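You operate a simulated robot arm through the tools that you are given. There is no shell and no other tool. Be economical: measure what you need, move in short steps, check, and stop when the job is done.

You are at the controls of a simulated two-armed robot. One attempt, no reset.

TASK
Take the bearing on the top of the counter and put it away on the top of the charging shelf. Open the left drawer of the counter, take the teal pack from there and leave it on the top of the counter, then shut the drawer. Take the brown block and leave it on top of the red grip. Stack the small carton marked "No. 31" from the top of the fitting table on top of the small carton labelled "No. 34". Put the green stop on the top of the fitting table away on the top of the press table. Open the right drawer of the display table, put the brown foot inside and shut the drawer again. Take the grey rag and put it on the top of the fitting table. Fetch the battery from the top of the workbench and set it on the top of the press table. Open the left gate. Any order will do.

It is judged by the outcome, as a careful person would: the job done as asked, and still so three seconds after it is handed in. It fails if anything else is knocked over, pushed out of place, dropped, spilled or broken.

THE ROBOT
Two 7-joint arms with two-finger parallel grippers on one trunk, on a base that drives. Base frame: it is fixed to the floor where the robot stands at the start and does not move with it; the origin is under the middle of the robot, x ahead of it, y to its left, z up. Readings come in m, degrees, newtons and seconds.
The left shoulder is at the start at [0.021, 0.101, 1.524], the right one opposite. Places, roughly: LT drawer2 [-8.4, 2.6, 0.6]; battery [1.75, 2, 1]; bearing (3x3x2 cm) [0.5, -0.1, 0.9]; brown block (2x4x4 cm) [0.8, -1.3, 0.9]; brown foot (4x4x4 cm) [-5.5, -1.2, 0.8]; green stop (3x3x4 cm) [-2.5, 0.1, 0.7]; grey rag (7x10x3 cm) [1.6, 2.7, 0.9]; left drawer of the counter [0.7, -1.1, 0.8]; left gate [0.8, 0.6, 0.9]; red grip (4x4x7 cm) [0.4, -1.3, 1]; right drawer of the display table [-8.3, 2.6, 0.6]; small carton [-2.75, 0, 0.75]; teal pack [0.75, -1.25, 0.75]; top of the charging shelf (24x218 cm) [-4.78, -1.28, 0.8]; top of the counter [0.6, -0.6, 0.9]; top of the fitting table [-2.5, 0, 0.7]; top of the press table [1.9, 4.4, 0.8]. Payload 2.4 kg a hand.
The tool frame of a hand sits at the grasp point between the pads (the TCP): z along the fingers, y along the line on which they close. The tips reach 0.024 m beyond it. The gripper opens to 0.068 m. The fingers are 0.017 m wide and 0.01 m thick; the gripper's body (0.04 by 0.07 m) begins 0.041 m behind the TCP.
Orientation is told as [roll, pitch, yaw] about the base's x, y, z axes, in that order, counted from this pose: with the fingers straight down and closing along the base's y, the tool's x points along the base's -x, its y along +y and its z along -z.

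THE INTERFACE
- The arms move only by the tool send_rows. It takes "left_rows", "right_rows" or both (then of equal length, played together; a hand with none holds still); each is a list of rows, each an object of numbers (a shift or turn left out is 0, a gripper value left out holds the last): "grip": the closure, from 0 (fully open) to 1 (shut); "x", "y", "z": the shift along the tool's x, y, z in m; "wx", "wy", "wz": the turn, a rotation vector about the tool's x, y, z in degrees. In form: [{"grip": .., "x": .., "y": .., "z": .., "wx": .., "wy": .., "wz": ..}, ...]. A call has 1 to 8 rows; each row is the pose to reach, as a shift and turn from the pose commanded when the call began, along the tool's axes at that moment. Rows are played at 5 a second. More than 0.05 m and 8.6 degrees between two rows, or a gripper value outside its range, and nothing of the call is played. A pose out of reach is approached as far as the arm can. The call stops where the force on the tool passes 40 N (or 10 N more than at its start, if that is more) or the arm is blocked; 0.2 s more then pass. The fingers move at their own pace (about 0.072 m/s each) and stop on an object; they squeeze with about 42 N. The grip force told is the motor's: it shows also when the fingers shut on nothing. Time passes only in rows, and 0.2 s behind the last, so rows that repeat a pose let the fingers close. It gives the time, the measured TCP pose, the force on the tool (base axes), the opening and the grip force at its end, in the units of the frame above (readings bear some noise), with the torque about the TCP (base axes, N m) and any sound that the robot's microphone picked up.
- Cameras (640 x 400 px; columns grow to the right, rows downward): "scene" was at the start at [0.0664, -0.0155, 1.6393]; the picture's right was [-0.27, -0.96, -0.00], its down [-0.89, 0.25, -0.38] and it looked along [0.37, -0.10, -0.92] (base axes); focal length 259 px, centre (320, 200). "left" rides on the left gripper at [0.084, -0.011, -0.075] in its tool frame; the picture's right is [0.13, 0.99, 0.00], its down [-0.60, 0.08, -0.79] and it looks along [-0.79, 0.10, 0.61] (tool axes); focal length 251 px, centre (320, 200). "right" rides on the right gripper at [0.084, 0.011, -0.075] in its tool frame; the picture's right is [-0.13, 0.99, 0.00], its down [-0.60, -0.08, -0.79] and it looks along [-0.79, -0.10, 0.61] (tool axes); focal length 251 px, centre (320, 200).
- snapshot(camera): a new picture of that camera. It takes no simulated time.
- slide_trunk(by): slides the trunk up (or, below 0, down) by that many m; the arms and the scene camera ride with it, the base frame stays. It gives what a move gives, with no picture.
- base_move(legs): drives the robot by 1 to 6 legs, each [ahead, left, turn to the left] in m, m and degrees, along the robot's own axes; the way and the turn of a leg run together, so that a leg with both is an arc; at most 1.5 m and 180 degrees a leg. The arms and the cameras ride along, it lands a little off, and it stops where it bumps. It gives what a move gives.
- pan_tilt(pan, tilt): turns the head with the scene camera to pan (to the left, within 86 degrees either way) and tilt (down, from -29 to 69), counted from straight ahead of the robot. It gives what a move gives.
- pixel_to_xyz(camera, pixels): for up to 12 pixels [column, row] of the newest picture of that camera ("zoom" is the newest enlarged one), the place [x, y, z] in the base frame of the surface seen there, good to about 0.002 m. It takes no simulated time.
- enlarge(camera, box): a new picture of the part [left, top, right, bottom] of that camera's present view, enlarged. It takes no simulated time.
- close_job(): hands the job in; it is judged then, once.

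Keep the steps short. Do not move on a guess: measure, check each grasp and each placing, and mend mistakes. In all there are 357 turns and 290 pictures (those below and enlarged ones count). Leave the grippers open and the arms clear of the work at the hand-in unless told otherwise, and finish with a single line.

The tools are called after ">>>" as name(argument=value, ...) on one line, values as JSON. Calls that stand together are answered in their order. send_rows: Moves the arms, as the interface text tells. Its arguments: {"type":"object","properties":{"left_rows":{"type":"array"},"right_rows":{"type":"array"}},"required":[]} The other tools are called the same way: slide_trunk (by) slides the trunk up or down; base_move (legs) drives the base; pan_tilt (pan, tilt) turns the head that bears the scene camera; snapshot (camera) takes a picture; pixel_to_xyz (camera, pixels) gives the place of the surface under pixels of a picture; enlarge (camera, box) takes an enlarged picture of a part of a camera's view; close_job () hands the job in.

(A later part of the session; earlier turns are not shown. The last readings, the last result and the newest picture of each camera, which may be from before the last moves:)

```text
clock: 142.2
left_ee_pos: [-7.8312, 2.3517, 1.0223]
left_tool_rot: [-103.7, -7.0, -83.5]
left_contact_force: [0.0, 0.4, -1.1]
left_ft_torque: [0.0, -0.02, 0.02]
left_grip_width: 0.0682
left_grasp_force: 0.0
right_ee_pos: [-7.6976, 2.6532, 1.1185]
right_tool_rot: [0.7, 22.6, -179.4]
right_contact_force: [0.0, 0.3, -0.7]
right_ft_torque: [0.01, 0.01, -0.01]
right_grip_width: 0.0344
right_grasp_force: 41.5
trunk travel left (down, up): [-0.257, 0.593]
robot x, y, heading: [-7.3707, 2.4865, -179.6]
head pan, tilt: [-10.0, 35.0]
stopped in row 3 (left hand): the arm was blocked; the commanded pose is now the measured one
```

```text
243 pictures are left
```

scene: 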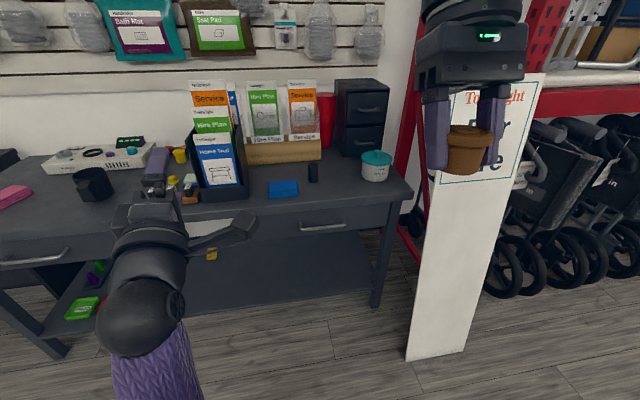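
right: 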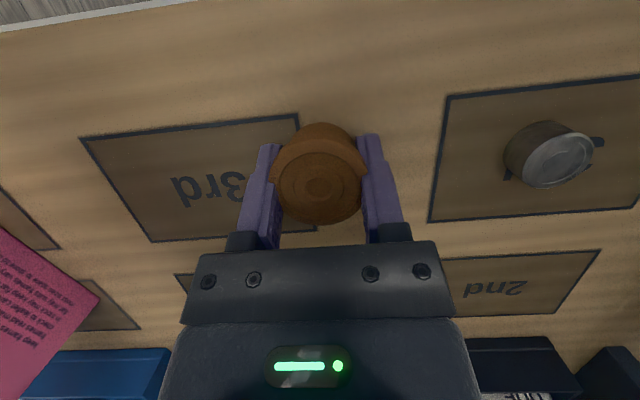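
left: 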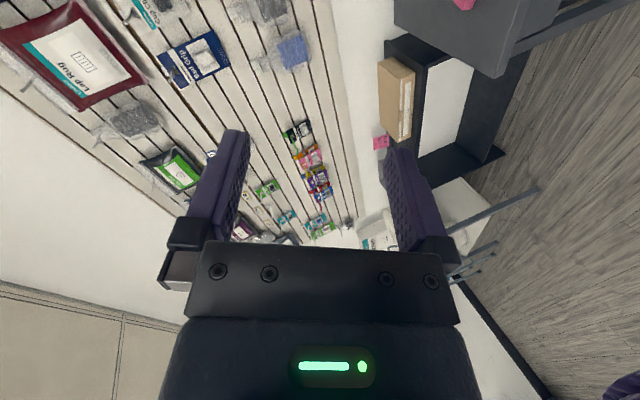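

The elbow hangs low, probably touching the base. I raise the trunk 0.2 more, stretch the hand forward, then try going down again.

>>> slide_trunk(by=0.2)

>>> send_rows(left_rows=[{"wx": -7, "z": 0.02}, {"wx": -13, "z": 0.04}, {"wx": -13, "z": 0.05, "y": 0.03}, {"wx": -13, "z": 0.05, "y": 0.06}, {"wx": -13, "z": 0.05, "y": 0.1}, {"wx": -13, "z": 0.05, "y": 0.14}])

>>> snapshot(camera="scene")

```text
clock: 144.3
left_ee_pos: [-7.8313, 2.34, 1.2217]
left_tool_rot: [-104.3, -11.0, -81.8]
left_contact_force: [-0.8, 0.6, -0.3]
left_ft_torque: [0.02, -0.04, 0.02]
left_grip_width: 0.0679
left_grasp_force: 0.1
right_ee_pos: [-7.6652, 2.6524, 1.3463]
right_tool_rot: [0.7, 17.0, -179.4]
right_contact_force: [0.3, -0.5, -0.1]
right_ft_torque: [-0.01, 0.01, -0.02]
right_grip_width: 0.0346
right_grasp_force: 41.8
trunk travel left (down, up): [-0.457, 0.393]
robot x, y, heading: [-7.3668, 2.4879, -179.7]
head pan, tilt: [-10.0, 35.0]
```

```text
clock: 145.8
left_ee_pos: [-7.9095, 2.3309, 1.0958]
left_tool_rot: [-90.1, -6.4, -83.8]
left_contact_force: [0.5, 0.1, -0.4]
left_ft_torque: [0.02, 0.02, -0.03]
left_grip_width: 0.0678
left_grasp_force: 0.1
right_ee_pos: [-7.6651, 2.6506, 1.3449]
right_tool_rot: [0.7, 17.0, -179.3]
right_contact_force: [0.1, 0.1, -1.5]
right_ft_torque: [0.01, -0.01, 0.02]
right_grip_width: 0.0349
right_grasp_force: 41.9
trunk travel left (down, up): [-0.457, 0.393]
robot x, y, heading: [-7.3698, 2.4855, -179.9]
head pan, tilt: [-10.0, 35.0]
```

```text
242 pictures are left
```

scene: 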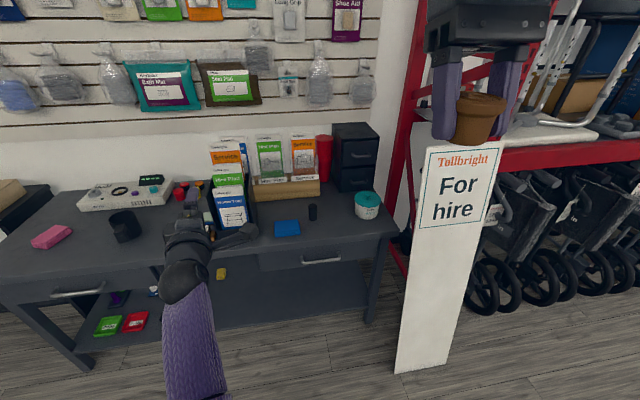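

Free now. Continue: down 0.16 and right 0.2, level the roll.

>>> send_rows(left_rows=[{"y": 0.04, "wz": 2}, {"y": 0.08, "wz": 4}, {"y": 0.12, "wz": 6}, {"y": 0.16, "wz": 6}, {"y": 0.16, "x": 0.045, "wz": 6}, {"y": 0.16, "x": 0.09, "wz": 6}, {"y": 0.16, "x": 0.13, "wz": 6}, {"y": 0.16, "x": 0.17, "wz": 6}])

```text
clock: 147.6
left_ee_pos: [-7.8936, 2.4559, 0.9599]
left_tool_rot: [-90.6, -12.4, -83.6]
left_contact_force: [0.8, -0.3, -0.9]
left_ft_torque: [0.02, 0.0, 0.0]
left_grip_width: 0.0682
left_grasp_force: 0.0
left hand out of reach, approached as far as the arm can: row 5, 6, 7, 8
right_ee_pos: [-7.6659, 2.6541, 1.345]
right_tool_rot: [0.7, 17.0, -179.4]
right_contact_force: [-0.1, -0.5, -0.8]
right_ft_torque: [0.02, -0.02, -0.02]
right_grip_width: 0.0347
right_grasp_force: 42.1
trunk travel left (down, up): [-0.457, 0.393]
robot x, y, heading: [-7.3688, 2.4833, -179.5]
head pan, tilt: [-10.0, 35.0]
```

>>> send_rows(left_rows=[{"wz": -4, "z": -0.03}, {"wz": -8, "z": -0.06}, {"wz": -12, "z": -0.08}, {"wz": -12, "z": -0.08, "x": 0.03}, {"wz": -12, "z": -0.08, "x": 0.06}])

>>> base_move(legs=[[0.05, -0.08, 0]])

>>> slide_trunk(by=-0.2)

```text
clock: 148.8
left_ee_pos: [-7.8655, 2.4847, 0.9959]
left_tool_rot: [-98.5, -3.1, -81.6]
left_contact_force: [-0.1, 0.2, 0.1]
left_ft_torque: [-0.02, -0.02, 0.01]
left_grip_width: 0.068
left_grasp_force: 0.2
left hand out of reach, approached as far as the arm can: row 1, 2, 3, 4
right_ee_pos: [-7.665, 2.6526, 1.3465]
right_tool_rot: [0.6, 17.2, -179.4]
right_contact_force: [-0.2, -0.3, -0.1]
right_ft_torque: [0.04, 0.01, -0.01]
right_grip_width: 0.0347
right_grasp_force: 42.0
trunk travel left (down, up): [-0.457, 0.393]
robot x, y, heading: [-7.3699, 2.484, -179.8]
head pan, tilt: [-10.0, 35.0]
stopped in row 5 (left hand): the arm was blocked; the commanded pose is now the measured one
```

```text
clock: 149.9
left_ee_pos: [-7.9161, 2.5626, 0.9949]
left_tool_rot: [-98.4, -3.2, -81.7]
left_contact_force: [0.5, 0.1, 0.1]
left_ft_torque: [-0.02, -0.01, -0.01]
left_grip_width: 0.0681
left_grasp_force: 0.0
right_ee_pos: [-7.7176, 2.7311, 1.3459]
right_tool_rot: [0.7, 17.0, -179.4]
right_contact_force: [-0.2, 0.4, 0.0]
right_ft_torque: [0.01, 0.0, 0.02]
right_grip_width: 0.0347
right_grasp_force: 42.1
trunk travel left (down, up): [-0.457, 0.393]
robot x, y, heading: [-7.4239, 2.5633, -179.7]
head pan, tilt: [-10.0, 35.0]
```

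```text
clock: 152.0
left_ee_pos: [-7.9258, 2.5327, 0.7946]
left_tool_rot: [-100.4, -7.3, -80.1]
left_contact_force: [-0.4, -0.8, 0.3]
left_ft_torque: [-0.01, -0.02, 0.0]
left_grip_width: 0.0679
left_grasp_force: 0.1
right_ee_pos: [-7.7157, 2.7306, 1.1461]
right_tool_rot: [0.7, 17.0, -179.3]
right_contact_force: [-0.5, 0.3, 0.0]
right_ft_torque: [-0.03, 0.0, -0.02]
right_grip_width: 0.0349
right_grasp_force: 42.0
trunk travel left (down, up): [-0.257, 0.593]
robot x, y, heading: [-7.418, 2.5683, -179.7]
head pan, tilt: [-10.0, 35.0]
```

>>> send_rows(left_rows=[{"wx": -5, "y": 0.02}, {"wx": -10, "y": 0.05}, {"wx": -10, "y": 0.09}, {"wx": -10, "y": 0.13}, {"wx": -10, "y": 0.16}])

>>> pan_tilt(pan=15, tilt=60)

>>> snapshot(camera="scene")

```text
clock: 153.2
left_ee_pos: [-7.9145, 2.5316, 0.7007]
left_tool_rot: [-88.4, -3.2, -81.8]
left_contact_force: [-0.1, 0.6, 0.8]
left_ft_torque: [0.0, -0.02, 0.0]
left_grip_width: 0.0679
left_grasp_force: 0.0
left hand out of reach, approached as far as the arm can: row 3, 4, 5
right_ee_pos: [-7.7169, 2.7309, 1.1469]
right_tool_rot: [0.7, 17.0, -179.5]
right_contact_force: [0.3, 0.6, -0.1]
right_ft_torque: [-0.01, 0.01, -0.01]
right_grip_width: 0.0346
right_grasp_force: 41.8
trunk travel left (down, up): [-0.257, 0.593]
robot x, y, heading: [-7.4251, 2.5616, -179.7]
head pan, tilt: [-10.0, 35.0]
```

```text
clock: 154.1
left_ee_pos: [-7.9147, 2.5314, 0.7005]
left_tool_rot: [-88.4, -3.2, -81.7]
left_contact_force: [0.6, -0.7, -0.2]
left_ft_torque: [-0.05, 0.01, 0.01]
left_grip_width: 0.0682
left_grasp_force: 0.1
right_ee_pos: [-7.7165, 2.7312, 1.1468]
right_tool_rot: [0.7, 17.0, -179.4]
right_contact_force: [0.1, 0.3, -0.9]
right_ft_torque: [0.0, -0.01, -0.01]
right_grip_width: 0.0348
right_grasp_force: 41.9
trunk travel left (down, up): [-0.257, 0.593]
robot x, y, heading: [-7.4184, 2.5599, -179.7]
head pan, tilt: [15.0, 60.0]
```

```text
241 pictures are left
```

scene: 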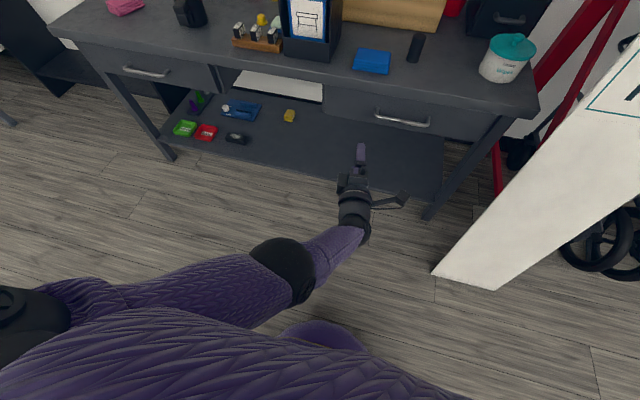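

Good posture now: fingers level at z 0.70. Shift right 6 cm, trunk down 0.07, then look through the left camera.

>>> base_move(legs=[[0, -0.065, 0]])

>>> slide_trunk(by=-0.069)

>>> base_move(legs=[[0.15, 0, 0]])

>>> snapshot(camera="left")

>>> enlarge(camera="scene", box=[260, 60, 500, 210])

```text
clock: 155.1
left_ee_pos: [-7.9142, 2.5973, 0.7006]
left_tool_rot: [-88.5, -3.2, -81.7]
left_contact_force: [0.2, -0.2, -0.4]
left_ft_torque: [-0.01, -0.01, 0.0]
left_grip_width: 0.0679
left_grasp_force: 0.0
right_ee_pos: [-7.7163, 2.797, 1.1452]
right_tool_rot: [0.7, 17.0, -179.4]
right_contact_force: [-0.8, -0.9, -0.6]
right_ft_torque: [0.03, 0.0, 0.01]
right_grip_width: 0.0347
right_grasp_force: 41.9
trunk travel left (down, up): [-0.257, 0.593]
robot x, y, heading: [-7.4199, 2.6296, -179.8]
head pan, tilt: [15.0, 60.0]
```

```text
clock: 156.2
left_ee_pos: [-7.9147, 2.5961, 0.6323]
left_tool_rot: [-88.3, -3.2, -81.7]
left_contact_force: [-0.6, 0.2, -0.2]
left_ft_torque: [0.01, -0.01, 0.01]
left_grip_width: 0.068
left_grasp_force: 0.0
right_ee_pos: [-7.7296, 2.7959, 1.0682]
right_tool_rot: [0.7, 19.0, -179.4]
right_contact_force: [-0.1, 0.4, -0.4]
right_ft_torque: [-0.03, 0.0, 0.02]
right_grip_width: 0.0346
right_grasp_force: 41.5
trunk travel left (down, up): [-0.188, 0.662]
robot x, y, heading: [-7.4201, 2.6268, -179.6]
head pan, tilt: [15.0, 60.0]
```

```text
clock: 157.6
left_ee_pos: [-8.0644, 2.5961, 0.6311]
left_tool_rot: [-88.5, -3.2, -81.7]
left_contact_force: [-0.7, 0.0, 0.2]
left_ft_torque: [0.0, 0.0, 0.02]
left_grip_width: 0.068
left_grasp_force: 0.0
right_ee_pos: [-7.8793, 2.7952, 1.067]
right_tool_rot: [0.7, 19.0, -179.4]
right_contact_force: [-0.9, -0.1, -0.7]
right_ft_torque: [0.0, 0.03, 0.04]
right_grip_width: 0.035
right_grasp_force: 41.4
trunk travel left (down, up): [-0.188, 0.662]
robot x, y, heading: [-7.5716, 2.6248, -179.9]
head pan, tilt: [15.0, 60.0]
```

```text
240 pictures are left
```

left: 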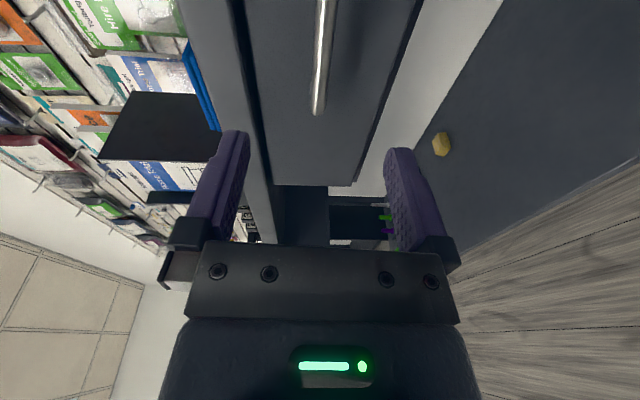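

```text
2.67 times, centred on (380, 135) of scene
```

zoom: 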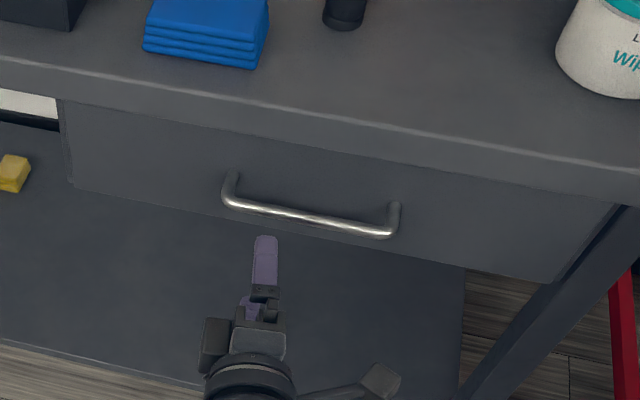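

The bar sits centred between the fingers. Advance 8.8 cm and close.

>>> base_move(legs=[[0.088, 0, 0]])

>>> send_rows(left_rows=[{"grip": 1}, {"grip": 1}, {"grip": 1}, {"grip": 1}])

>>> snapshot(camera="left")

```text
clock: 158.7
left_ee_pos: [-8.153, 2.5954, 0.6309]
left_tool_rot: [-88.4, -3.2, -81.7]
left_contact_force: [-1.0, -0.4, 0.3]
left_ft_torque: [-0.01, -0.02, 0.02]
left_grip_width: 0.0679
left_grasp_force: 0.0
right_ee_pos: [-7.9687, 2.7935, 1.0662]
right_tool_rot: [0.7, 19.0, -179.3]
right_contact_force: [0.2, -0.3, -1.4]
right_ft_torque: [-0.02, 0.01, 0.01]
right_grip_width: 0.0348
right_grasp_force: 42.5
trunk travel left (down, up): [-0.188, 0.662]
robot x, y, heading: [-7.6616, 2.6295, -179.6]
head pan, tilt: [15.0, 60.0]
```

```text
clock: 159.7
left_ee_pos: [-8.1529, 2.5948, 0.6292]
left_tool_rot: [-88.0, -3.2, -81.8]
left_contact_force: [3.1, -1.3, -22.8]
left_ft_torque: [0.68, -0.18, -0.12]
left_grip_width: 0.0121
left_grasp_force: 32.9
right_ee_pos: [-7.9691, 2.7928, 1.0666]
right_tool_rot: [0.7, 19.1, -179.4]
right_contact_force: [0.2, -0.9, -0.3]
right_ft_torque: [-0.01, -0.01, 0.04]
right_grip_width: 0.0349
right_grasp_force: 42.0
trunk travel left (down, up): [-0.188, 0.662]
robot x, y, heading: [-7.6589, 2.628, -179.7]
head pan, tilt: [15.0, 60.0]
```

```text
238 pictures are left
```

left: 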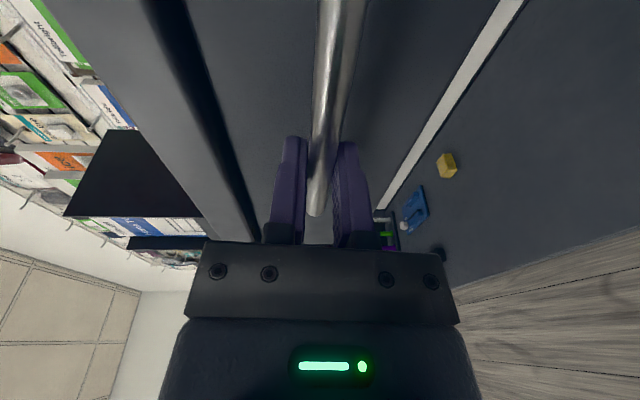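

The bar is gripped (12 mm). Pull by driving back 0.12 m.

>>> base_move(legs=[[-0.12, 0, 0]])

>>> snapshot(camera="scene")

```text
clock: 160.9
left_ee_pos: [-8.0338, 2.5944, 0.6287]
left_tool_rot: [-88.1, -3.2, -81.7]
left_contact_force: [2.2, -9.6, -38.2]
left_ft_torque: [0.56, -0.29, 0.1]
left_grip_width: 0.0126
left_grasp_force: 33.0
right_ee_pos: [-7.8508, 2.7942, 1.0652]
right_tool_rot: [0.7, 19.1, -179.4]
right_contact_force: [0.0, 0.1, -0.6]
right_ft_torque: [-0.02, 0.01, -0.01]
right_grip_width: 0.0347
right_grasp_force: 42.3
trunk travel left (down, up): [-0.188, 0.662]
robot x, y, heading: [-7.5393, 2.6303, -179.6]
head pan, tilt: [15.0, 60.0]
```

```text
237 pictures are left
```

scene: 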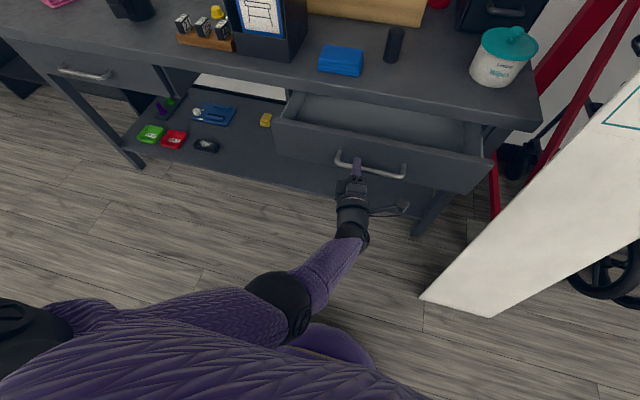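

The drawer is opening. I relieve the vertical strain by 4 mm and pull 0.1 m more.

>>> send_rows(left_rows=[{"y": 0.004}])

>>> base_move(legs=[[-0.09, 0, 0]])

>>> pan_tilt(pan=-10, tilt=50)

>>> snapshot(camera="scene")

```text
clock: 161.3
left_ee_pos: [-8.0336, 2.5957, 0.6277]
left_tool_rot: [-88.6, -3.1, -81.7]
left_contact_force: [1.8, -1.9, 7.6]
left_ft_torque: [0.61, 0.0, 0.04]
left_grip_width: 0.0127
left_grasp_force: 32.9
right_ee_pos: [-7.8468, 2.7943, 1.0669]
right_tool_rot: [0.7, 18.9, -179.4]
right_contact_force: [-0.5, -0.6, -0.5]
right_ft_torque: [0.01, 0.02, -0.03]
right_grip_width: 0.0345
right_grasp_force: 41.8
trunk travel left (down, up): [-0.188, 0.662]
robot x, y, heading: [-7.5392, 2.627, -179.7]
head pan, tilt: [15.0, 60.0]
```

```text
clock: 162.4
left_ee_pos: [-7.9422, 2.5948, 0.6283]
left_tool_rot: [-88.5, -3.1, -81.7]
left_contact_force: [0.2, -10.1, 25.0]
left_ft_torque: [0.55, 0.2, 0.11]
left_grip_width: 0.0124
left_grasp_force: 33.2
right_ee_pos: [-7.7556, 2.7952, 1.0674]
right_tool_rot: [0.8, 18.8, -179.4]
right_contact_force: [-0.7, -0.6, -1.4]
right_ft_torque: [-0.04, 0.02, 0.02]
right_grip_width: 0.0348
right_grasp_force: 42.4
trunk travel left (down, up): [-0.188, 0.662]
robot x, y, heading: [-7.4443, 2.6269, -179.6]
head pan, tilt: [15.0, 60.0]
```

```text
clock: 163.3
left_ee_pos: [-7.9431, 2.5947, 0.6281]
left_tool_rot: [-88.6, -3.1, -81.4]
left_contact_force: [-2.6, -2.7, 14.8]
left_ft_torque: [0.61, 0.13, 0.41]
left_grip_width: 0.0124
left_grasp_force: 32.8
right_ee_pos: [-7.7564, 2.795, 1.0668]
right_tool_rot: [0.6, 19.0, -179.5]
right_contact_force: [0.2, 0.6, -0.8]
right_ft_torque: [0.01, -0.04, -0.02]
right_grip_width: 0.0347
right_grasp_force: 42.4
trunk travel left (down, up): [-0.188, 0.662]
robot x, y, heading: [-7.4468, 2.6264, -179.4]
head pan, tilt: [-10.0, 50.0]
```

```text
236 pictures are left
```

scene: 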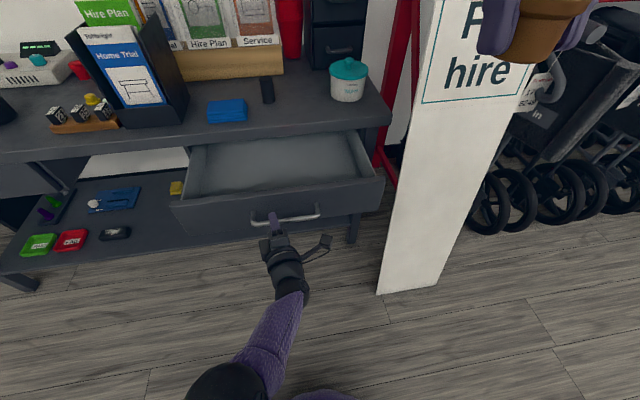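

The drawer is open about 0.21 m and empty. I release the handle, back off, and pull the left hand up and back.

>>> send_rows(left_rows=[{"grip": 0}, {"grip": 0}, {"grip": 0}])

>>> base_move(legs=[[-0.1, 0, 0]])

>>> slide_trunk(by=0.2)

>>> send_rows(left_rows=[{"y": -0.05}, {"y": -0.1}, {"y": -0.14, "z": -0.02}, {"y": -0.18, "z": -0.05}, {"y": -0.2, "z": -0.08}, {"y": -0.22, "z": -0.11}, {"y": -0.22, "z": -0.14}])

>>> pixel_to_xyz(camera="scene", pixels=[[280, 170], [230, 155], [330, 170], [280, 150], [200, 200], [375, 185], [280, 190]])

```text
clock: 164.1
left_ee_pos: [-7.9422, 2.5957, 0.6272]
left_tool_rot: [-88.4, -3.2, -81.7]
left_contact_force: [-0.6, -0.2, 0.4]
left_ft_torque: [-0.01, 0.02, 0.01]
left_grip_width: 0.0682
left_grasp_force: 0.0
right_ee_pos: [-7.7576, 2.7948, 1.0662]
right_tool_rot: [0.6, 18.9, -179.3]
right_contact_force: [-0.2, 1.0, -0.4]
right_ft_torque: [0.03, 0.0, 0.02]
right_grip_width: 0.0345
right_grasp_force: 41.9
trunk travel left (down, up): [-0.188, 0.662]
robot x, y, heading: [-7.4483, 2.6325, -179.8]
head pan, tilt: [-10.0, 50.0]
```

```text
clock: 165.3
left_ee_pos: [-7.8432, 2.5957, 0.6273]
left_tool_rot: [-88.4, -3.2, -81.6]
left_contact_force: [0.4, -0.6, 0.2]
left_ft_torque: [0.01, 0.01, 0.03]
left_grip_width: 0.0681
left_grasp_force: 0.1
right_ee_pos: [-7.6576, 2.7959, 1.0663]
right_tool_rot: [0.7, 19.1, -179.4]
right_contact_force: [0.4, -0.3, -0.5]
right_ft_torque: [0.0, -0.01, 0.03]
right_grip_width: 0.0347
right_grasp_force: 42.1
trunk travel left (down, up): [-0.188, 0.662]
robot x, y, heading: [-7.3491, 2.6275, -179.6]
head pan, tilt: [-10.0, 50.0]
```

```text
clock: 167.4
left_ee_pos: [-7.8506, 2.5959, 0.8672]
left_tool_rot: [-93.3, -2.5, -81.4]
left_contact_force: [0.8, 0.3, -0.4]
left_ft_torque: [0.01, -0.01, 0.02]
left_grip_width: 0.0678
left_grasp_force: 0.1
right_ee_pos: [-7.6593, 2.7959, 1.2663]
right_tool_rot: [0.7, 19.0, -179.5]
right_contact_force: [0.4, 0.1, 0.3]
right_ft_torque: [-0.01, 0.01, -0.03]
right_grip_width: 0.0346
right_grasp_force: 41.7
trunk travel left (down, up): [-0.388, 0.462]
robot x, y, heading: [-7.3506, 2.6292, -179.8]
head pan, tilt: [-10.0, 50.0]
```

```text
clock: 168.1
left_ee_pos: [-7.8812, 2.5816, 1.0516]
left_tool_rot: [-104.5, -2.8, -79.3]
left_contact_force: [0.3, 0.3, -0.1]
left_ft_torque: [0.0, -0.01, -0.03]
left_grip_width: 0.0678
left_grasp_force: 0.0
right_ee_pos: [-7.6574, 2.7937, 1.2666]
right_tool_rot: [0.6, 19.0, -179.4]
right_contact_force: [-0.3, 0.1, -0.4]
right_ft_torque: [0.02, -0.01, 0.02]
right_grip_width: 0.0348
right_grasp_force: 42.2
trunk travel left (down, up): [-0.388, 0.462]
robot x, y, heading: [-7.3493, 2.6318, -179.7]
head pan, tilt: [-10.0, 50.0]
stopped in row 3 (left hand): the arm was blocked; the commanded pose is now the measured one
```

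```text
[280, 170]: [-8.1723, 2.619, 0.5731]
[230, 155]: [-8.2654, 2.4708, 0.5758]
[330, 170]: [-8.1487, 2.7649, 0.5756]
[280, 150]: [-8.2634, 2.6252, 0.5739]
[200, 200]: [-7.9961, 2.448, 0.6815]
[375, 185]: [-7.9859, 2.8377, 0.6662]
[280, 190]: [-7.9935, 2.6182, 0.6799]
```

Drawer floor z 0.574, rim 0.68 at x −7.99. I return the left hand to a compact pose (undo the roll).

>>> send_rows(left_rows=[{"wx": -7}, {"wx": -14}])

>>> send_rows(left_rows=[{"wz": 8.5}, {"wz": 17}, {"wz": 25.5}, {"wz": 34}, {"wz": 42.5}, {"wz": 51}, {"wz": 59.5}, {"wz": 68}], right_rows=[{"wy": -5}, {"wy": -10}, {"wy": -15}, {"wy": -19}, {"wy": -19}, {"wy": -19}, {"wy": -19}, {"wy": -19}])

```text
clock: 168.7
left_ee_pos: [-7.881, 2.5748, 1.0474]
left_tool_rot: [-90.4, -4.1, -78.9]
left_contact_force: [-0.1, -0.5, 0.7]
left_ft_torque: [-0.01, 0.01, -0.01]
left_grip_width: 0.0679
left_grasp_force: 0.1
right_ee_pos: [-7.6577, 2.7954, 1.2664]
right_tool_rot: [0.7, 18.9, -179.4]
right_contact_force: [-0.5, -1.0, -0.9]
right_ft_torque: [0.05, -0.02, -0.01]
right_grip_width: 0.0346
right_grasp_force: 42.1
trunk travel left (down, up): [-0.388, 0.462]
robot x, y, heading: [-7.3495, 2.6305, -179.8]
head pan, tilt: [-10.0, 50.0]
```

```text
clock: 170.5
left_ee_pos: [-7.8806, 2.5868, 1.0511]
left_tool_rot: [-90.1, -70.5, -79.6]
left_contact_force: [0.6, 0.1, -1.1]
left_ft_torque: [-0.02, 0.0, 0.0]
left_grip_width: 0.0679
left_grasp_force: 0.1
right_ee_pos: [-7.6589, 2.7955, 1.2651]
right_tool_rot: [0.7, -0.1, -179.7]
right_contact_force: [-0.7, -0.2, 0.0]
right_ft_torque: [0.0, 0.0, 0.0]
right_grip_width: 0.0344
right_grasp_force: 42.1
trunk travel left (down, up): [-0.388, 0.462]
robot x, y, heading: [-7.349, 2.6294, -179.9]
head pan, tilt: [-10.0, 50.0]
```

>>> send_rows(left_rows=[{"wz": 8}, {"wz": 16}, {"wz": 21}], right_rows=[{"wz": 8.5}, {"wz": 17}, {"wz": 25.5}])

>>> send_rows(left_rows=[{"wy": 8.5, "z": -0.02}, {"wy": 17, "z": -0.04}, {"wy": 25.5, "z": -0.06}, {"wy": 34, "z": -0.08}, {"wy": 42.5, "z": -0.1}, {"wy": 51, "z": -0.12}, {"wy": 59.5, "z": -0.14}, {"wy": 68, "z": -0.16}], right_rows=[{"wz": 8.5}, {"wz": 17}, {"wz": 25.5}, {"wz": 34}, {"wz": 42.5}, {"wz": 51}, {"wz": 59.5}, {"wz": 62}])

>>> snapshot(camera="scene")

```text
clock: 171.3
left_ee_pos: [-7.8783, 2.586, 1.0496]
left_tool_rot: [91.5, -88.7, 98.7]
left_contact_force: [-0.6, 0.3, -0.5]
left_ft_torque: [-0.03, -0.03, -0.02]
left_grip_width: 0.0677
left_grasp_force: 0.0
right_ee_pos: [-7.6583, 2.7955, 1.2656]
right_tool_rot: [0.5, 0.1, 154.7]
right_contact_force: [0.3, -0.2, 0.0]
right_ft_torque: [-0.01, 0.0, 0.01]
right_grip_width: 0.0347
right_grasp_force: 41.6
trunk travel left (down, up): [-0.388, 0.462]
robot x, y, heading: [-7.3485, 2.6307, -179.7]
head pan, tilt: [-10.0, 50.0]
```

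```text
clock: 173.1
left_ee_pos: [-7.7601, 2.6149, 1.0001]
left_tool_rot: [1.3, -22.0, -170.2]
left_contact_force: [-0.6, 0.3, 0.3]
left_ft_torque: [0.04, -0.03, 0.01]
left_grip_width: 0.0681
left_grasp_force: 0.2
left hand out of reach, approached as far as the arm can: row 7, 8
right_ee_pos: [-7.6575, 2.7958, 1.2665]
right_tool_rot: [0.1, 0.7, 92.8]
right_contact_force: [0.1, 0.0, -0.8]
right_ft_torque: [0.0, -0.01, -0.01]
right_grip_width: 0.0348
right_grasp_force: 42.0
trunk travel left (down, up): [-0.388, 0.462]
robot x, y, heading: [-7.3476, 2.6293, -179.7]
head pan, tilt: [-10.0, 50.0]
```

```text
235 pictures are left
```

scene: 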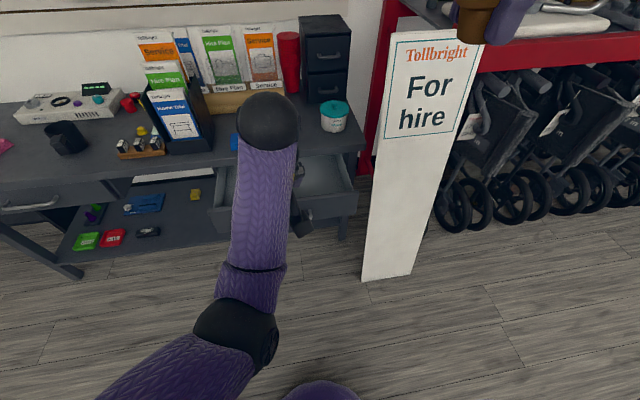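

Now bring the left hand left, up and level.

>>> send_rows(left_rows=[{"y": 0.03, "z": -0.02, "wy": 5}, {"y": 0.06, "z": -0.04, "wy": 10}, {"y": 0.09, "z": -0.07, "wy": 15, "x": 0.01}, {"y": 0.12, "z": -0.1, "wy": 20, "x": 0.02}, {"y": 0.15, "z": -0.13, "wy": 22, "x": 0.03}, {"y": 0.18, "z": -0.16, "wy": 22, "x": 0.03}, {"y": 0.2, "z": -0.2, "wy": 22, "x": 0.03}, {"y": 0.2, "z": -0.23, "wy": 22, "x": 0.03}])

>>> base_move(legs=[[0.3, 0.0, 0]])

>>> snapshot(camera="scene")

```text
clock: 174.9
left_ee_pos: [-7.8222, 2.5312, 1.1281]
left_tool_rot: [1.2, 0.1, -169.7]
left_contact_force: [-1.0, 0.0, -0.3]
left_ft_torque: [-0.03, -0.03, -0.04]
left_grip_width: 0.0678
left_grasp_force: 0.0
left hand out of reach, approached as far as the arm can: row 1, 2, 3, 4, 5, 6, 7, 8
right_ee_pos: [-7.6582, 2.7951, 1.2666]
right_tool_rot: [0.1, 0.7, 92.9]
right_contact_force: [-0.6, 0.8, -0.5]
right_ft_torque: [0.03, -0.05, 0.01]
right_grip_width: 0.0345
right_grasp_force: 41.9
trunk travel left (down, up): [-0.388, 0.462]
robot x, y, heading: [-7.3514, 2.6285, -179.8]
head pan, tilt: [-10.0, 50.0]
```

```text
clock: 176.9
left_ee_pos: [-8.1261, 2.5294, 1.1285]
left_tool_rot: [1.2, 0.0, -169.8]
left_contact_force: [0.5, 0.5, -0.7]
left_ft_torque: [-0.04, -0.01, -0.04]
left_grip_width: 0.0679
left_grasp_force: 0.1
right_ee_pos: [-7.9616, 2.7948, 1.2664]
right_tool_rot: [0.0, 0.8, 92.8]
right_contact_force: [0.2, -0.6, 0.2]
right_ft_torque: [-0.01, 0.01, -0.01]
right_grip_width: 0.0348
right_grasp_force: 41.8
trunk travel left (down, up): [-0.388, 0.462]
robot x, y, heading: [-7.65, 2.6293, -179.7]
head pan, tilt: [-10.0, 50.0]
```

```text
234 pictures are left
```

scene: 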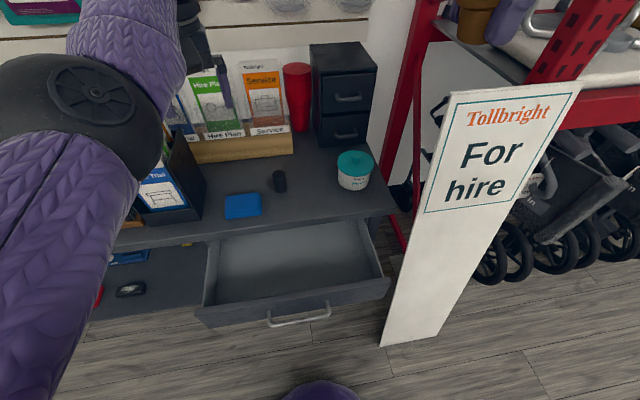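

The left hand is clear above the table. I close in 5 cm, lower the trunk 0.15, and put the right hand over the drawer.

>>> base_move(legs=[[0.05, 0.0, 0]])

>>> slide_trunk(by=-0.15)

>>> send_rows(right_rows=[{"x": 0.04, "y": 0.02}, {"x": 0.08, "y": 0.04}, {"x": 0.1, "y": 0.07}])

>>> snapshot(camera="right")

>>> snapshot(camera="scene")

```text
clock: 177.8
left_ee_pos: [-8.1765, 2.5294, 1.1283]
left_tool_rot: [1.2, 0.0, -169.7]
left_contact_force: [0.4, 0.4, -0.8]
left_ft_torque: [0.01, 0.01, -0.02]
left_grip_width: 0.0682
left_grasp_force: 0.0
right_ee_pos: [-8.0121, 2.793, 1.2658]
right_tool_rot: [-0.1, 0.6, 92.8]
right_contact_force: [-1.1, 0.5, -0.2]
right_ft_torque: [-0.02, -0.01, -0.02]
right_grip_width: 0.0349
right_grasp_force: 42.9
trunk travel left (down, up): [-0.388, 0.462]
robot x, y, heading: [-7.7009, 2.6286, -179.8]
head pan, tilt: [-10.0, 50.0]
```

```text
clock: 179.6
left_ee_pos: [-8.1915, 2.5294, 0.9431]
left_tool_rot: [2.1, 4.6, -169.7]
left_contact_force: [0.8, 0.5, -0.3]
left_ft_torque: [0.02, -0.02, -0.01]
left_grip_width: 0.0681
left_grasp_force: 0.0
right_ee_pos: [-8.0103, 2.7944, 1.1166]
right_tool_rot: [0.1, 0.7, 92.8]
right_contact_force: [-0.1, 1.5, -0.9]
right_ft_torque: [-0.01, 0.02, -0.01]
right_grip_width: 0.0347
right_grasp_force: 42.4
trunk travel left (down, up): [-0.238, 0.612]
robot x, y, heading: [-7.7004, 2.6282, -180.0]
head pan, tilt: [-10.0, 50.0]
```

```text
clock: 180.4
left_ee_pos: [-8.1908, 2.5298, 0.9418]
left_tool_rot: [2.1, 4.7, -169.7]
left_contact_force: [0.7, -0.3, 0.0]
left_ft_torque: [0.0, 0.01, 0.01]
left_grip_width: 0.0684
left_grasp_force: 0.1
right_ee_pos: [-8.075, 2.6899, 1.1164]
right_tool_rot: [0.1, 0.8, 92.8]
right_contact_force: [-0.7, -0.1, -0.8]
right_ft_torque: [-0.01, 0.0, 0.0]
right_grip_width: 0.0346
right_grasp_force: 41.8
trunk travel left (down, up): [-0.238, 0.612]
robot x, y, heading: [-7.7036, 2.6278, -179.8]
head pan, tilt: [-10.0, 50.0]
```

```text
233 pictures are left
```

right: 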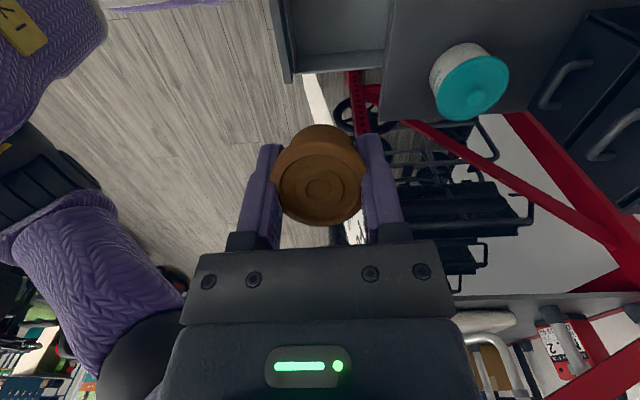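

```text
232 pictures are left
```

scene: 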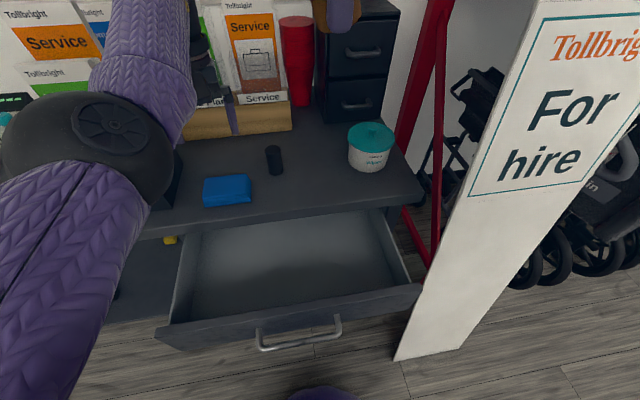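

Descend in the drawer, first to z≈0.85, keeping y≈2.72.

>>> send_rows(right_rows=[{"x": -0.03, "y": 0.01}, {"x": -0.03, "y": 0.012, "z": 0.045}, {"x": -0.03, "y": 0.012, "z": 0.09}, {"x": -0.03, "y": 0.012, "z": 0.135}, {"x": -0.03, "y": 0.012, "z": 0.18}, {"x": -0.03, "y": 0.012, "z": 0.225}, {"x": -0.03, "y": 0.012, "z": 0.27}])

>>> snapshot(camera="scene")

```text
clock: 182.0
left_ee_pos: [-8.1904, 2.5299, 0.9411]
left_tool_rot: [2.1, 4.7, -169.7]
left_contact_force: [-0.6, 0.6, -0.5]
left_ft_torque: [-0.04, 0.03, 0.02]
left_grip_width: 0.0678
left_grasp_force: 0.1
right_ee_pos: [-8.0897, 2.716, 0.846]
right_tool_rot: [0.1, 0.7, 92.8]
right_contact_force: [0.5, 0.1, -0.4]
right_ft_torque: [0.02, -0.01, -0.01]
right_grip_width: 0.0344
right_grasp_force: 42.1
trunk travel left (down, up): [-0.238, 0.612]
robot x, y, heading: [-7.7053, 2.6263, -179.8]
head pan, tilt: [-10.0, 50.0]
```

```text
231 pictures are left
```

scene: 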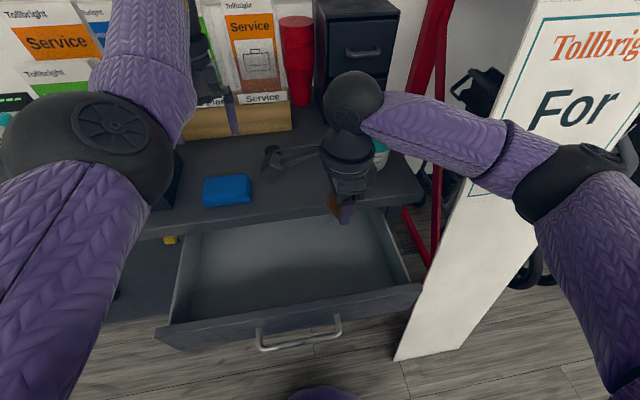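

>>> send_rows(right_rows=[{"z": 0.045}, {"z": 0.09}, {"z": 0.135}, {"z": 0.18}, {"z": 0.22}, {"z": 0.243}])

>>> snapshot(camera="scene")

```text
clock: 183.4
left_ee_pos: [-8.1894, 2.5296, 0.9441]
left_tool_rot: [2.1, 4.6, -169.8]
left_contact_force: [1.1, 0.1, -0.4]
left_ft_torque: [0.0, 0.0, 0.01]
left_grip_width: 0.0679
left_grasp_force: 0.1
right_ee_pos: [-8.0901, 2.7143, 0.6044]
right_tool_rot: [0.5, 0.6, 92.7]
right_contact_force: [-0.9, 5.4, 27.5]
right_ft_torque: [-0.13, -0.09, -0.03]
right_grip_width: 0.0348
right_grasp_force: 42.1
trunk travel left (down, up): [-0.238, 0.612]
robot x, y, heading: [-7.7023, 2.6253, -179.8]
head pan, tilt: [-10.0, 50.0]
```

```text
230 pictures are left
```

scene: 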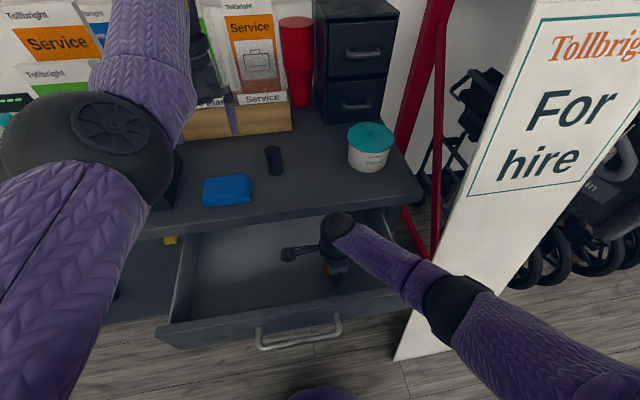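

It rests on the drawer floor (27 N upward). Open, then rise.

>>> send_rows(right_rows=[{"grip": 0, "z": -0.002}, {"grip": 0, "z": -0.002}, {"grip": 0, "z": -0.002}, {"z": -0.05}, {"z": -0.1}, {"z": -0.15}, {"z": -0.2}])

>>> send_rows(right_rows=[{"z": -0.05}, {"z": -0.1}, {"z": -0.15}, {"z": -0.2}])

>>> snapshot(camera="scene")

```text
clock: 185.0
left_ee_pos: [-8.1912, 2.5288, 0.9415]
left_tool_rot: [2.1, 4.7, -169.6]
left_contact_force: [-0.2, 0.2, -0.3]
left_ft_torque: [0.03, -0.01, -0.01]
left_grip_width: 0.0681
left_grasp_force: 0.1
right_ee_pos: [-8.0907, 2.7158, 0.8049]
right_tool_rot: [0.2, 0.5, 92.8]
right_contact_force: [0.2, -0.2, 0.9]
right_ft_torque: [-0.03, -0.02, -0.01]
right_grip_width: 0.0682
right_grasp_force: 0.0
trunk travel left (down, up): [-0.238, 0.612]
robot x, y, heading: [-7.7028, 2.6287, -179.6]
head pan, tilt: [-10.0, 50.0]
```

```text
clock: 186.0
left_ee_pos: [-8.192, 2.5295, 0.9419]
left_tool_rot: [2.2, 4.7, -169.7]
left_contact_force: [0.5, 0.2, 0.5]
left_ft_torque: [-0.03, 0.03, 0.02]
left_grip_width: 0.0683
left_grasp_force: 0.1
right_ee_pos: [-8.0889, 2.7202, 1.0055]
right_tool_rot: [-0.1, 0.7, 92.9]
right_contact_force: [0.3, 0.5, 0.6]
right_ft_torque: [-0.01, -0.02, -0.01]
right_grip_width: 0.0681
right_grasp_force: 0.0
trunk travel left (down, up): [-0.238, 0.612]
robot x, y, heading: [-7.7019, 2.6271, -179.8]
head pan, tilt: [-10.0, 50.0]
```

```text
229 pictures are left
```

scene: 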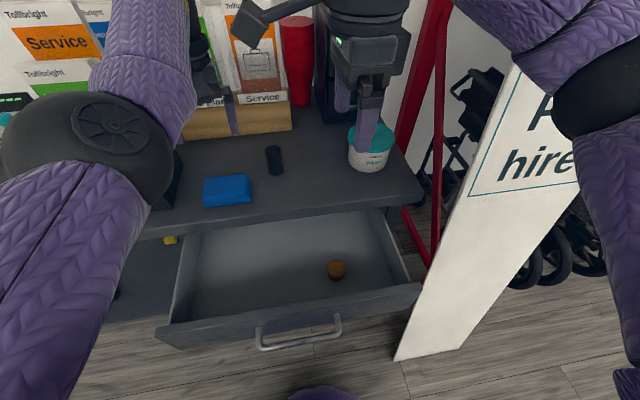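

The foot lies in the drawer. Now I back off 0.25 m and turn the right hand straight to push the drawer shut by its handle with closed fingers.

>>> base_move(legs=[[-0.25, 0, 0]])

>>> send_rows(right_rows=[{"wz": -8.5, "grip": 1}, {"wz": -17}, {"wz": -25.5}, {"wz": -34}, {"wz": -42.5}, {"wz": -51}, {"wz": -59.5}, {"wz": -68}])

>>> send_rows(right_rows=[{"wz": -8.5}, {"wz": -17}, {"wz": -22}])

```text
clock: 187.8
left_ee_pos: [-7.9397, 2.5305, 0.9395]
left_tool_rot: [2.1, 4.7, -169.6]
left_contact_force: [0.0, 0.0, 0.5]
left_ft_torque: [0.03, -0.04, -0.02]
left_grip_width: 0.068
left_grasp_force: 0.1
right_ee_pos: [-7.8381, 2.7193, 1.0046]
right_tool_rot: [0.1, 0.7, 92.9]
right_contact_force: [-0.4, -0.3, 0.1]
right_ft_torque: [-0.01, 0.02, 0.01]
right_grip_width: 0.0679
right_grasp_force: 0.2
trunk travel left (down, up): [-0.238, 0.612]
robot x, y, heading: [-7.4505, 2.6271, -179.6]
head pan, tilt: [-10.0, 50.0]
```

```text
clock: 189.6
left_ee_pos: [-7.9402, 2.53, 0.9421]
left_tool_rot: [2.1, 4.7, -169.6]
left_contact_force: [-0.3, 0.5, -0.2]
left_ft_torque: [-0.05, -0.01, -0.01]
left_grip_width: 0.0677
left_grasp_force: 0.0
right_ee_pos: [-7.8376, 2.7198, 1.0033]
right_tool_rot: [0.7, 0.2, 161.1]
right_contact_force: [-0.4, 0.0, -0.3]
right_ft_torque: [0.03, 0.02, 0.0]
right_grip_width: 0.0001
right_grasp_force: 23.5
trunk travel left (down, up): [-0.238, 0.612]
robot x, y, heading: [-7.4485, 2.6289, -179.7]
head pan, tilt: [-10.0, 50.0]
```

```text
clock: 190.4
left_ee_pos: [-7.9394, 2.5313, 0.9407]
left_tool_rot: [2.1, 4.7, -169.7]
left_contact_force: [0.0, 0.4, -0.1]
left_ft_torque: [-0.02, 0.01, 0.0]
left_grip_width: 0.0681
left_grasp_force: 0.1
right_ee_pos: [-7.8378, 2.7196, 1.0038]
right_tool_rot: [0.7, -0.1, -177.1]
right_contact_force: [-1.0, -0.5, -0.4]
right_ft_torque: [0.0, -0.01, -0.02]
right_grip_width: 0.0
right_grasp_force: 23.4
trunk travel left (down, up): [-0.238, 0.612]
robot x, y, heading: [-7.4487, 2.628, -179.8]
head pan, tilt: [-10.0, 50.0]
```

>>> send_rows(right_rows=[{"z": 0.045, "y": 0.02}, {"z": 0.09, "y": 0.04}, {"z": 0.135, "y": 0.06}, {"z": 0.18, "y": 0.085}, {"z": 0.225, "y": 0.085}, {"z": 0.27, "y": 0.085}, {"z": 0.315, "y": 0.085}, {"z": 0.36, "y": 0.085}], left_rows=[{"x": 0.02, "z": -0.02}, {"x": 0.04, "z": -0.04}, {"x": 0.06, "z": -0.06}, {"x": 0.08, "z": -0.08}, {"x": 0.1, "z": -0.1}, {"x": 0.12, "z": -0.12}, {"x": 0.14, "z": -0.12}, {"x": 0.14, "z": -0.12}])

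>>> snapshot(camera="right")

>>> snapshot(camera="scene")

```text
refused: row 4 steps farther than a row can; nothing moved
```

```text
228 pictures are left
```

right: 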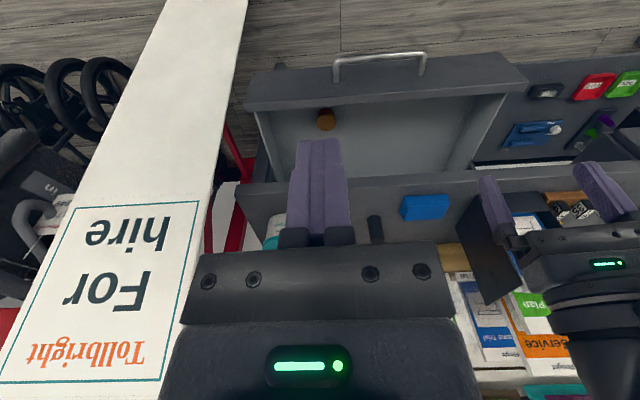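

```text
227 pictures are left
```

scene: 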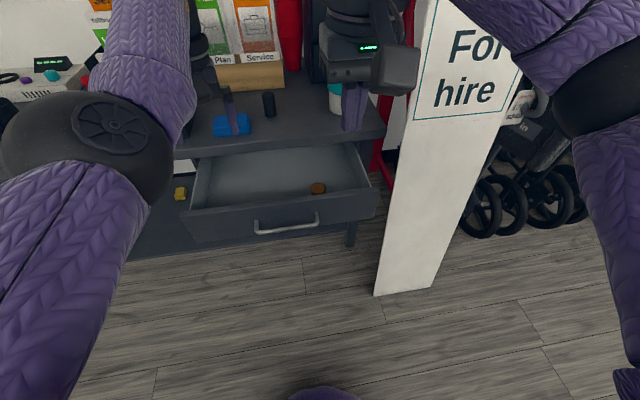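

>>> send_rows(right_rows=[{"z": 0.04, "y": 0.02}, {"z": 0.085, "y": 0.04}, {"z": 0.13, "y": 0.06}, {"z": 0.17, "y": 0.085}, {"z": 0.215, "y": 0.085}, {"z": 0.26, "y": 0.085}, {"z": 0.305, "y": 0.085}, {"z": 0.35, "y": 0.085}], left_rows=[{"x": 0.02, "z": -0.02}, {"x": 0.04, "z": -0.04}, {"x": 0.06, "z": -0.06}, {"x": 0.08, "z": -0.08}, {"x": 0.1, "z": -0.1}, {"x": 0.12, "z": -0.12}, {"x": 0.14, "z": -0.12}, {"x": 0.14, "z": -0.12}])

>>> snapshot(camera="right")

```text
clock: 192.2
left_ee_pos: [-7.9193, 2.5506, 1.0113]
left_tool_rot: [2.1, 4.7, -169.7]
left_contact_force: [-0.4, -0.2, 0.4]
left_ft_torque: [0.0, 0.01, -0.02]
left_grip_width: 0.0679
left_grasp_force: 0.0
left hand out of reach, approached as far as the arm can: row 1, 2, 3, 4, 5, 6, 7, 8
right_ee_pos: [-7.8335, 2.6309, 0.6548]
right_tool_rot: [0.7, -0.1, -177.2]
right_contact_force: [-0.8, -0.7, -0.2]
right_ft_torque: [0.06, -0.03, -0.01]
right_grip_width: 0.0
right_grasp_force: 23.3
trunk travel left (down, up): [-0.238, 0.612]
robot x, y, heading: [-7.4541, 2.628, -179.7]
head pan, tilt: [-10.0, 50.0]
```

```text
226 pictures are left
```

right: 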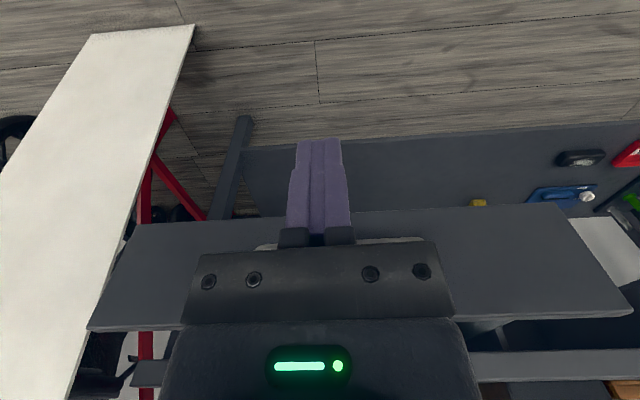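

Lower 2 cm, then drive forward, pushing the handle.

>>> send_rows(right_rows=[{"z": 0.02}])

>>> base_move(legs=[[0.13, 0, 0]])

>>> snapshot(camera="right")

```text
clock: 192.6
left_ee_pos: [-7.9179, 2.5513, 1.0114]
left_tool_rot: [2.1, 4.7, -169.6]
left_contact_force: [0.8, -0.5, -0.2]
left_ft_torque: [0.0, 0.03, 0.0]
left_grip_width: 0.0681
left_grasp_force: 0.0
right_ee_pos: [-7.834, 2.6311, 0.6351]
right_tool_rot: [0.7, -0.1, -177.2]
right_contact_force: [-0.2, -0.4, -0.9]
right_ft_torque: [0.01, 0.02, -0.01]
right_grip_width: 0.0
right_grasp_force: 23.6
trunk travel left (down, up): [-0.238, 0.612]
robot x, y, heading: [-7.451, 2.6304, -179.6]
head pan, tilt: [-10.0, 50.0]
```

```text
clock: 193.9
left_ee_pos: [-8.0477, 2.551, 1.011]
left_tool_rot: [2.0, 4.7, -169.7]
left_contact_force: [0.2, 0.1, 0.2]
left_ft_torque: [-0.01, 0.02, -0.02]
left_grip_width: 0.0681
left_grasp_force: 0.1
right_ee_pos: [-7.9631, 2.6303, 0.6347]
right_tool_rot: [0.7, -0.1, -177.2]
right_contact_force: [0.6, 0.7, -0.1]
right_ft_torque: [0.01, 0.01, -0.02]
right_grip_width: 0.0001
right_grasp_force: 23.9
trunk travel left (down, up): [-0.238, 0.612]
robot x, y, heading: [-7.58, 2.627, -179.8]
head pan, tilt: [-10.0, 50.0]
```

```text
225 pictures are left
```

right: 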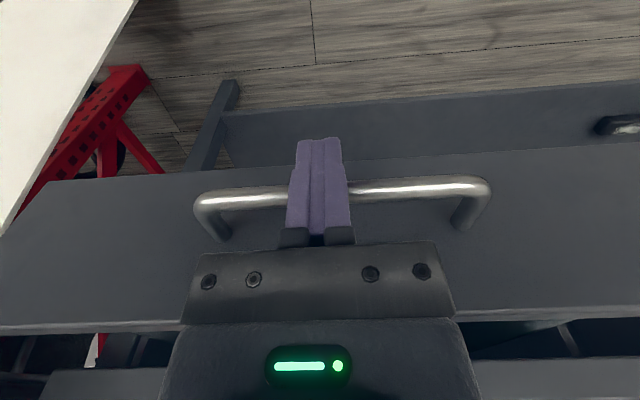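

The fingers stand before the bar. Push on 0.17 m.

>>> base_move(legs=[[0.17, 0, 0]])

>>> snapshot(camera="right")

>>> snapshot(camera="scene")

```text
clock: 195.4
left_ee_pos: [-8.2171, 2.5506, 1.0114]
left_tool_rot: [2.1, 4.7, -169.6]
left_contact_force: [0.4, 0.0, -0.2]
left_ft_torque: [0.02, -0.02, -0.01]
left_grip_width: 0.068
left_grasp_force: 0.0
right_ee_pos: [-8.1321, 2.629, 0.6355]
right_tool_rot: [0.7, -0.1, -177.2]
right_contact_force: [0.3, -0.3, -0.4]
right_ft_torque: [0.01, -0.01, 0.01]
right_grip_width: 0.0001
right_grasp_force: 23.8
trunk travel left (down, up): [-0.238, 0.612]
robot x, y, heading: [-7.7514, 2.6259, -179.7]
head pan, tilt: [-10.0, 50.0]
```

```text
224 pictures are left
```

right: 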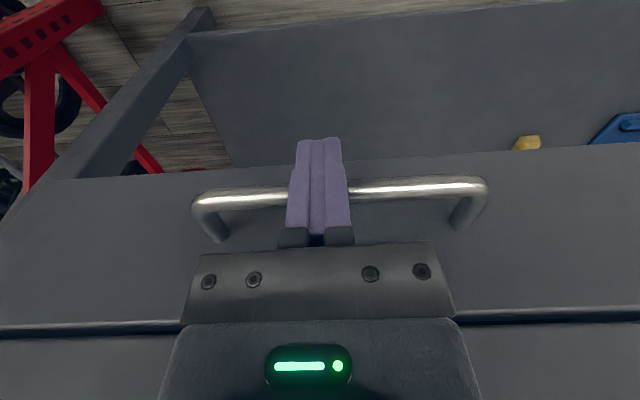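

```text
223 pictures are left
```

scene: 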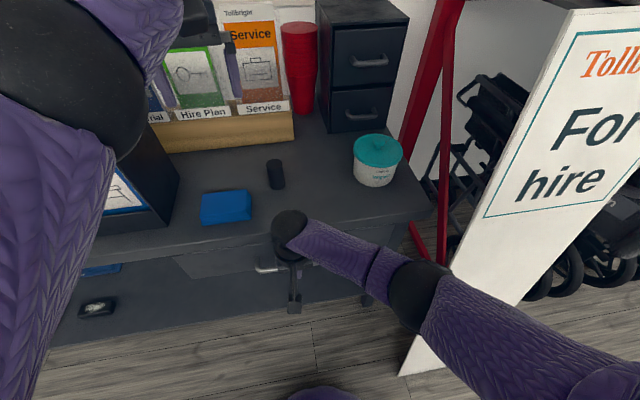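

>>> pixel_to_xyz(camera="right", pixels=[[100, 250], [550, 250], [240, 200], [400, 190], [80, 345], [550, 340]])

```text
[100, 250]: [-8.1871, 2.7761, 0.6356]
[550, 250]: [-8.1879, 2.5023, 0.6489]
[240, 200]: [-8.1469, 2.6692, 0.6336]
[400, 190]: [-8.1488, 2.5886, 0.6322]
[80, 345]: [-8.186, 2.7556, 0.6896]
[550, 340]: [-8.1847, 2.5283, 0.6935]
```

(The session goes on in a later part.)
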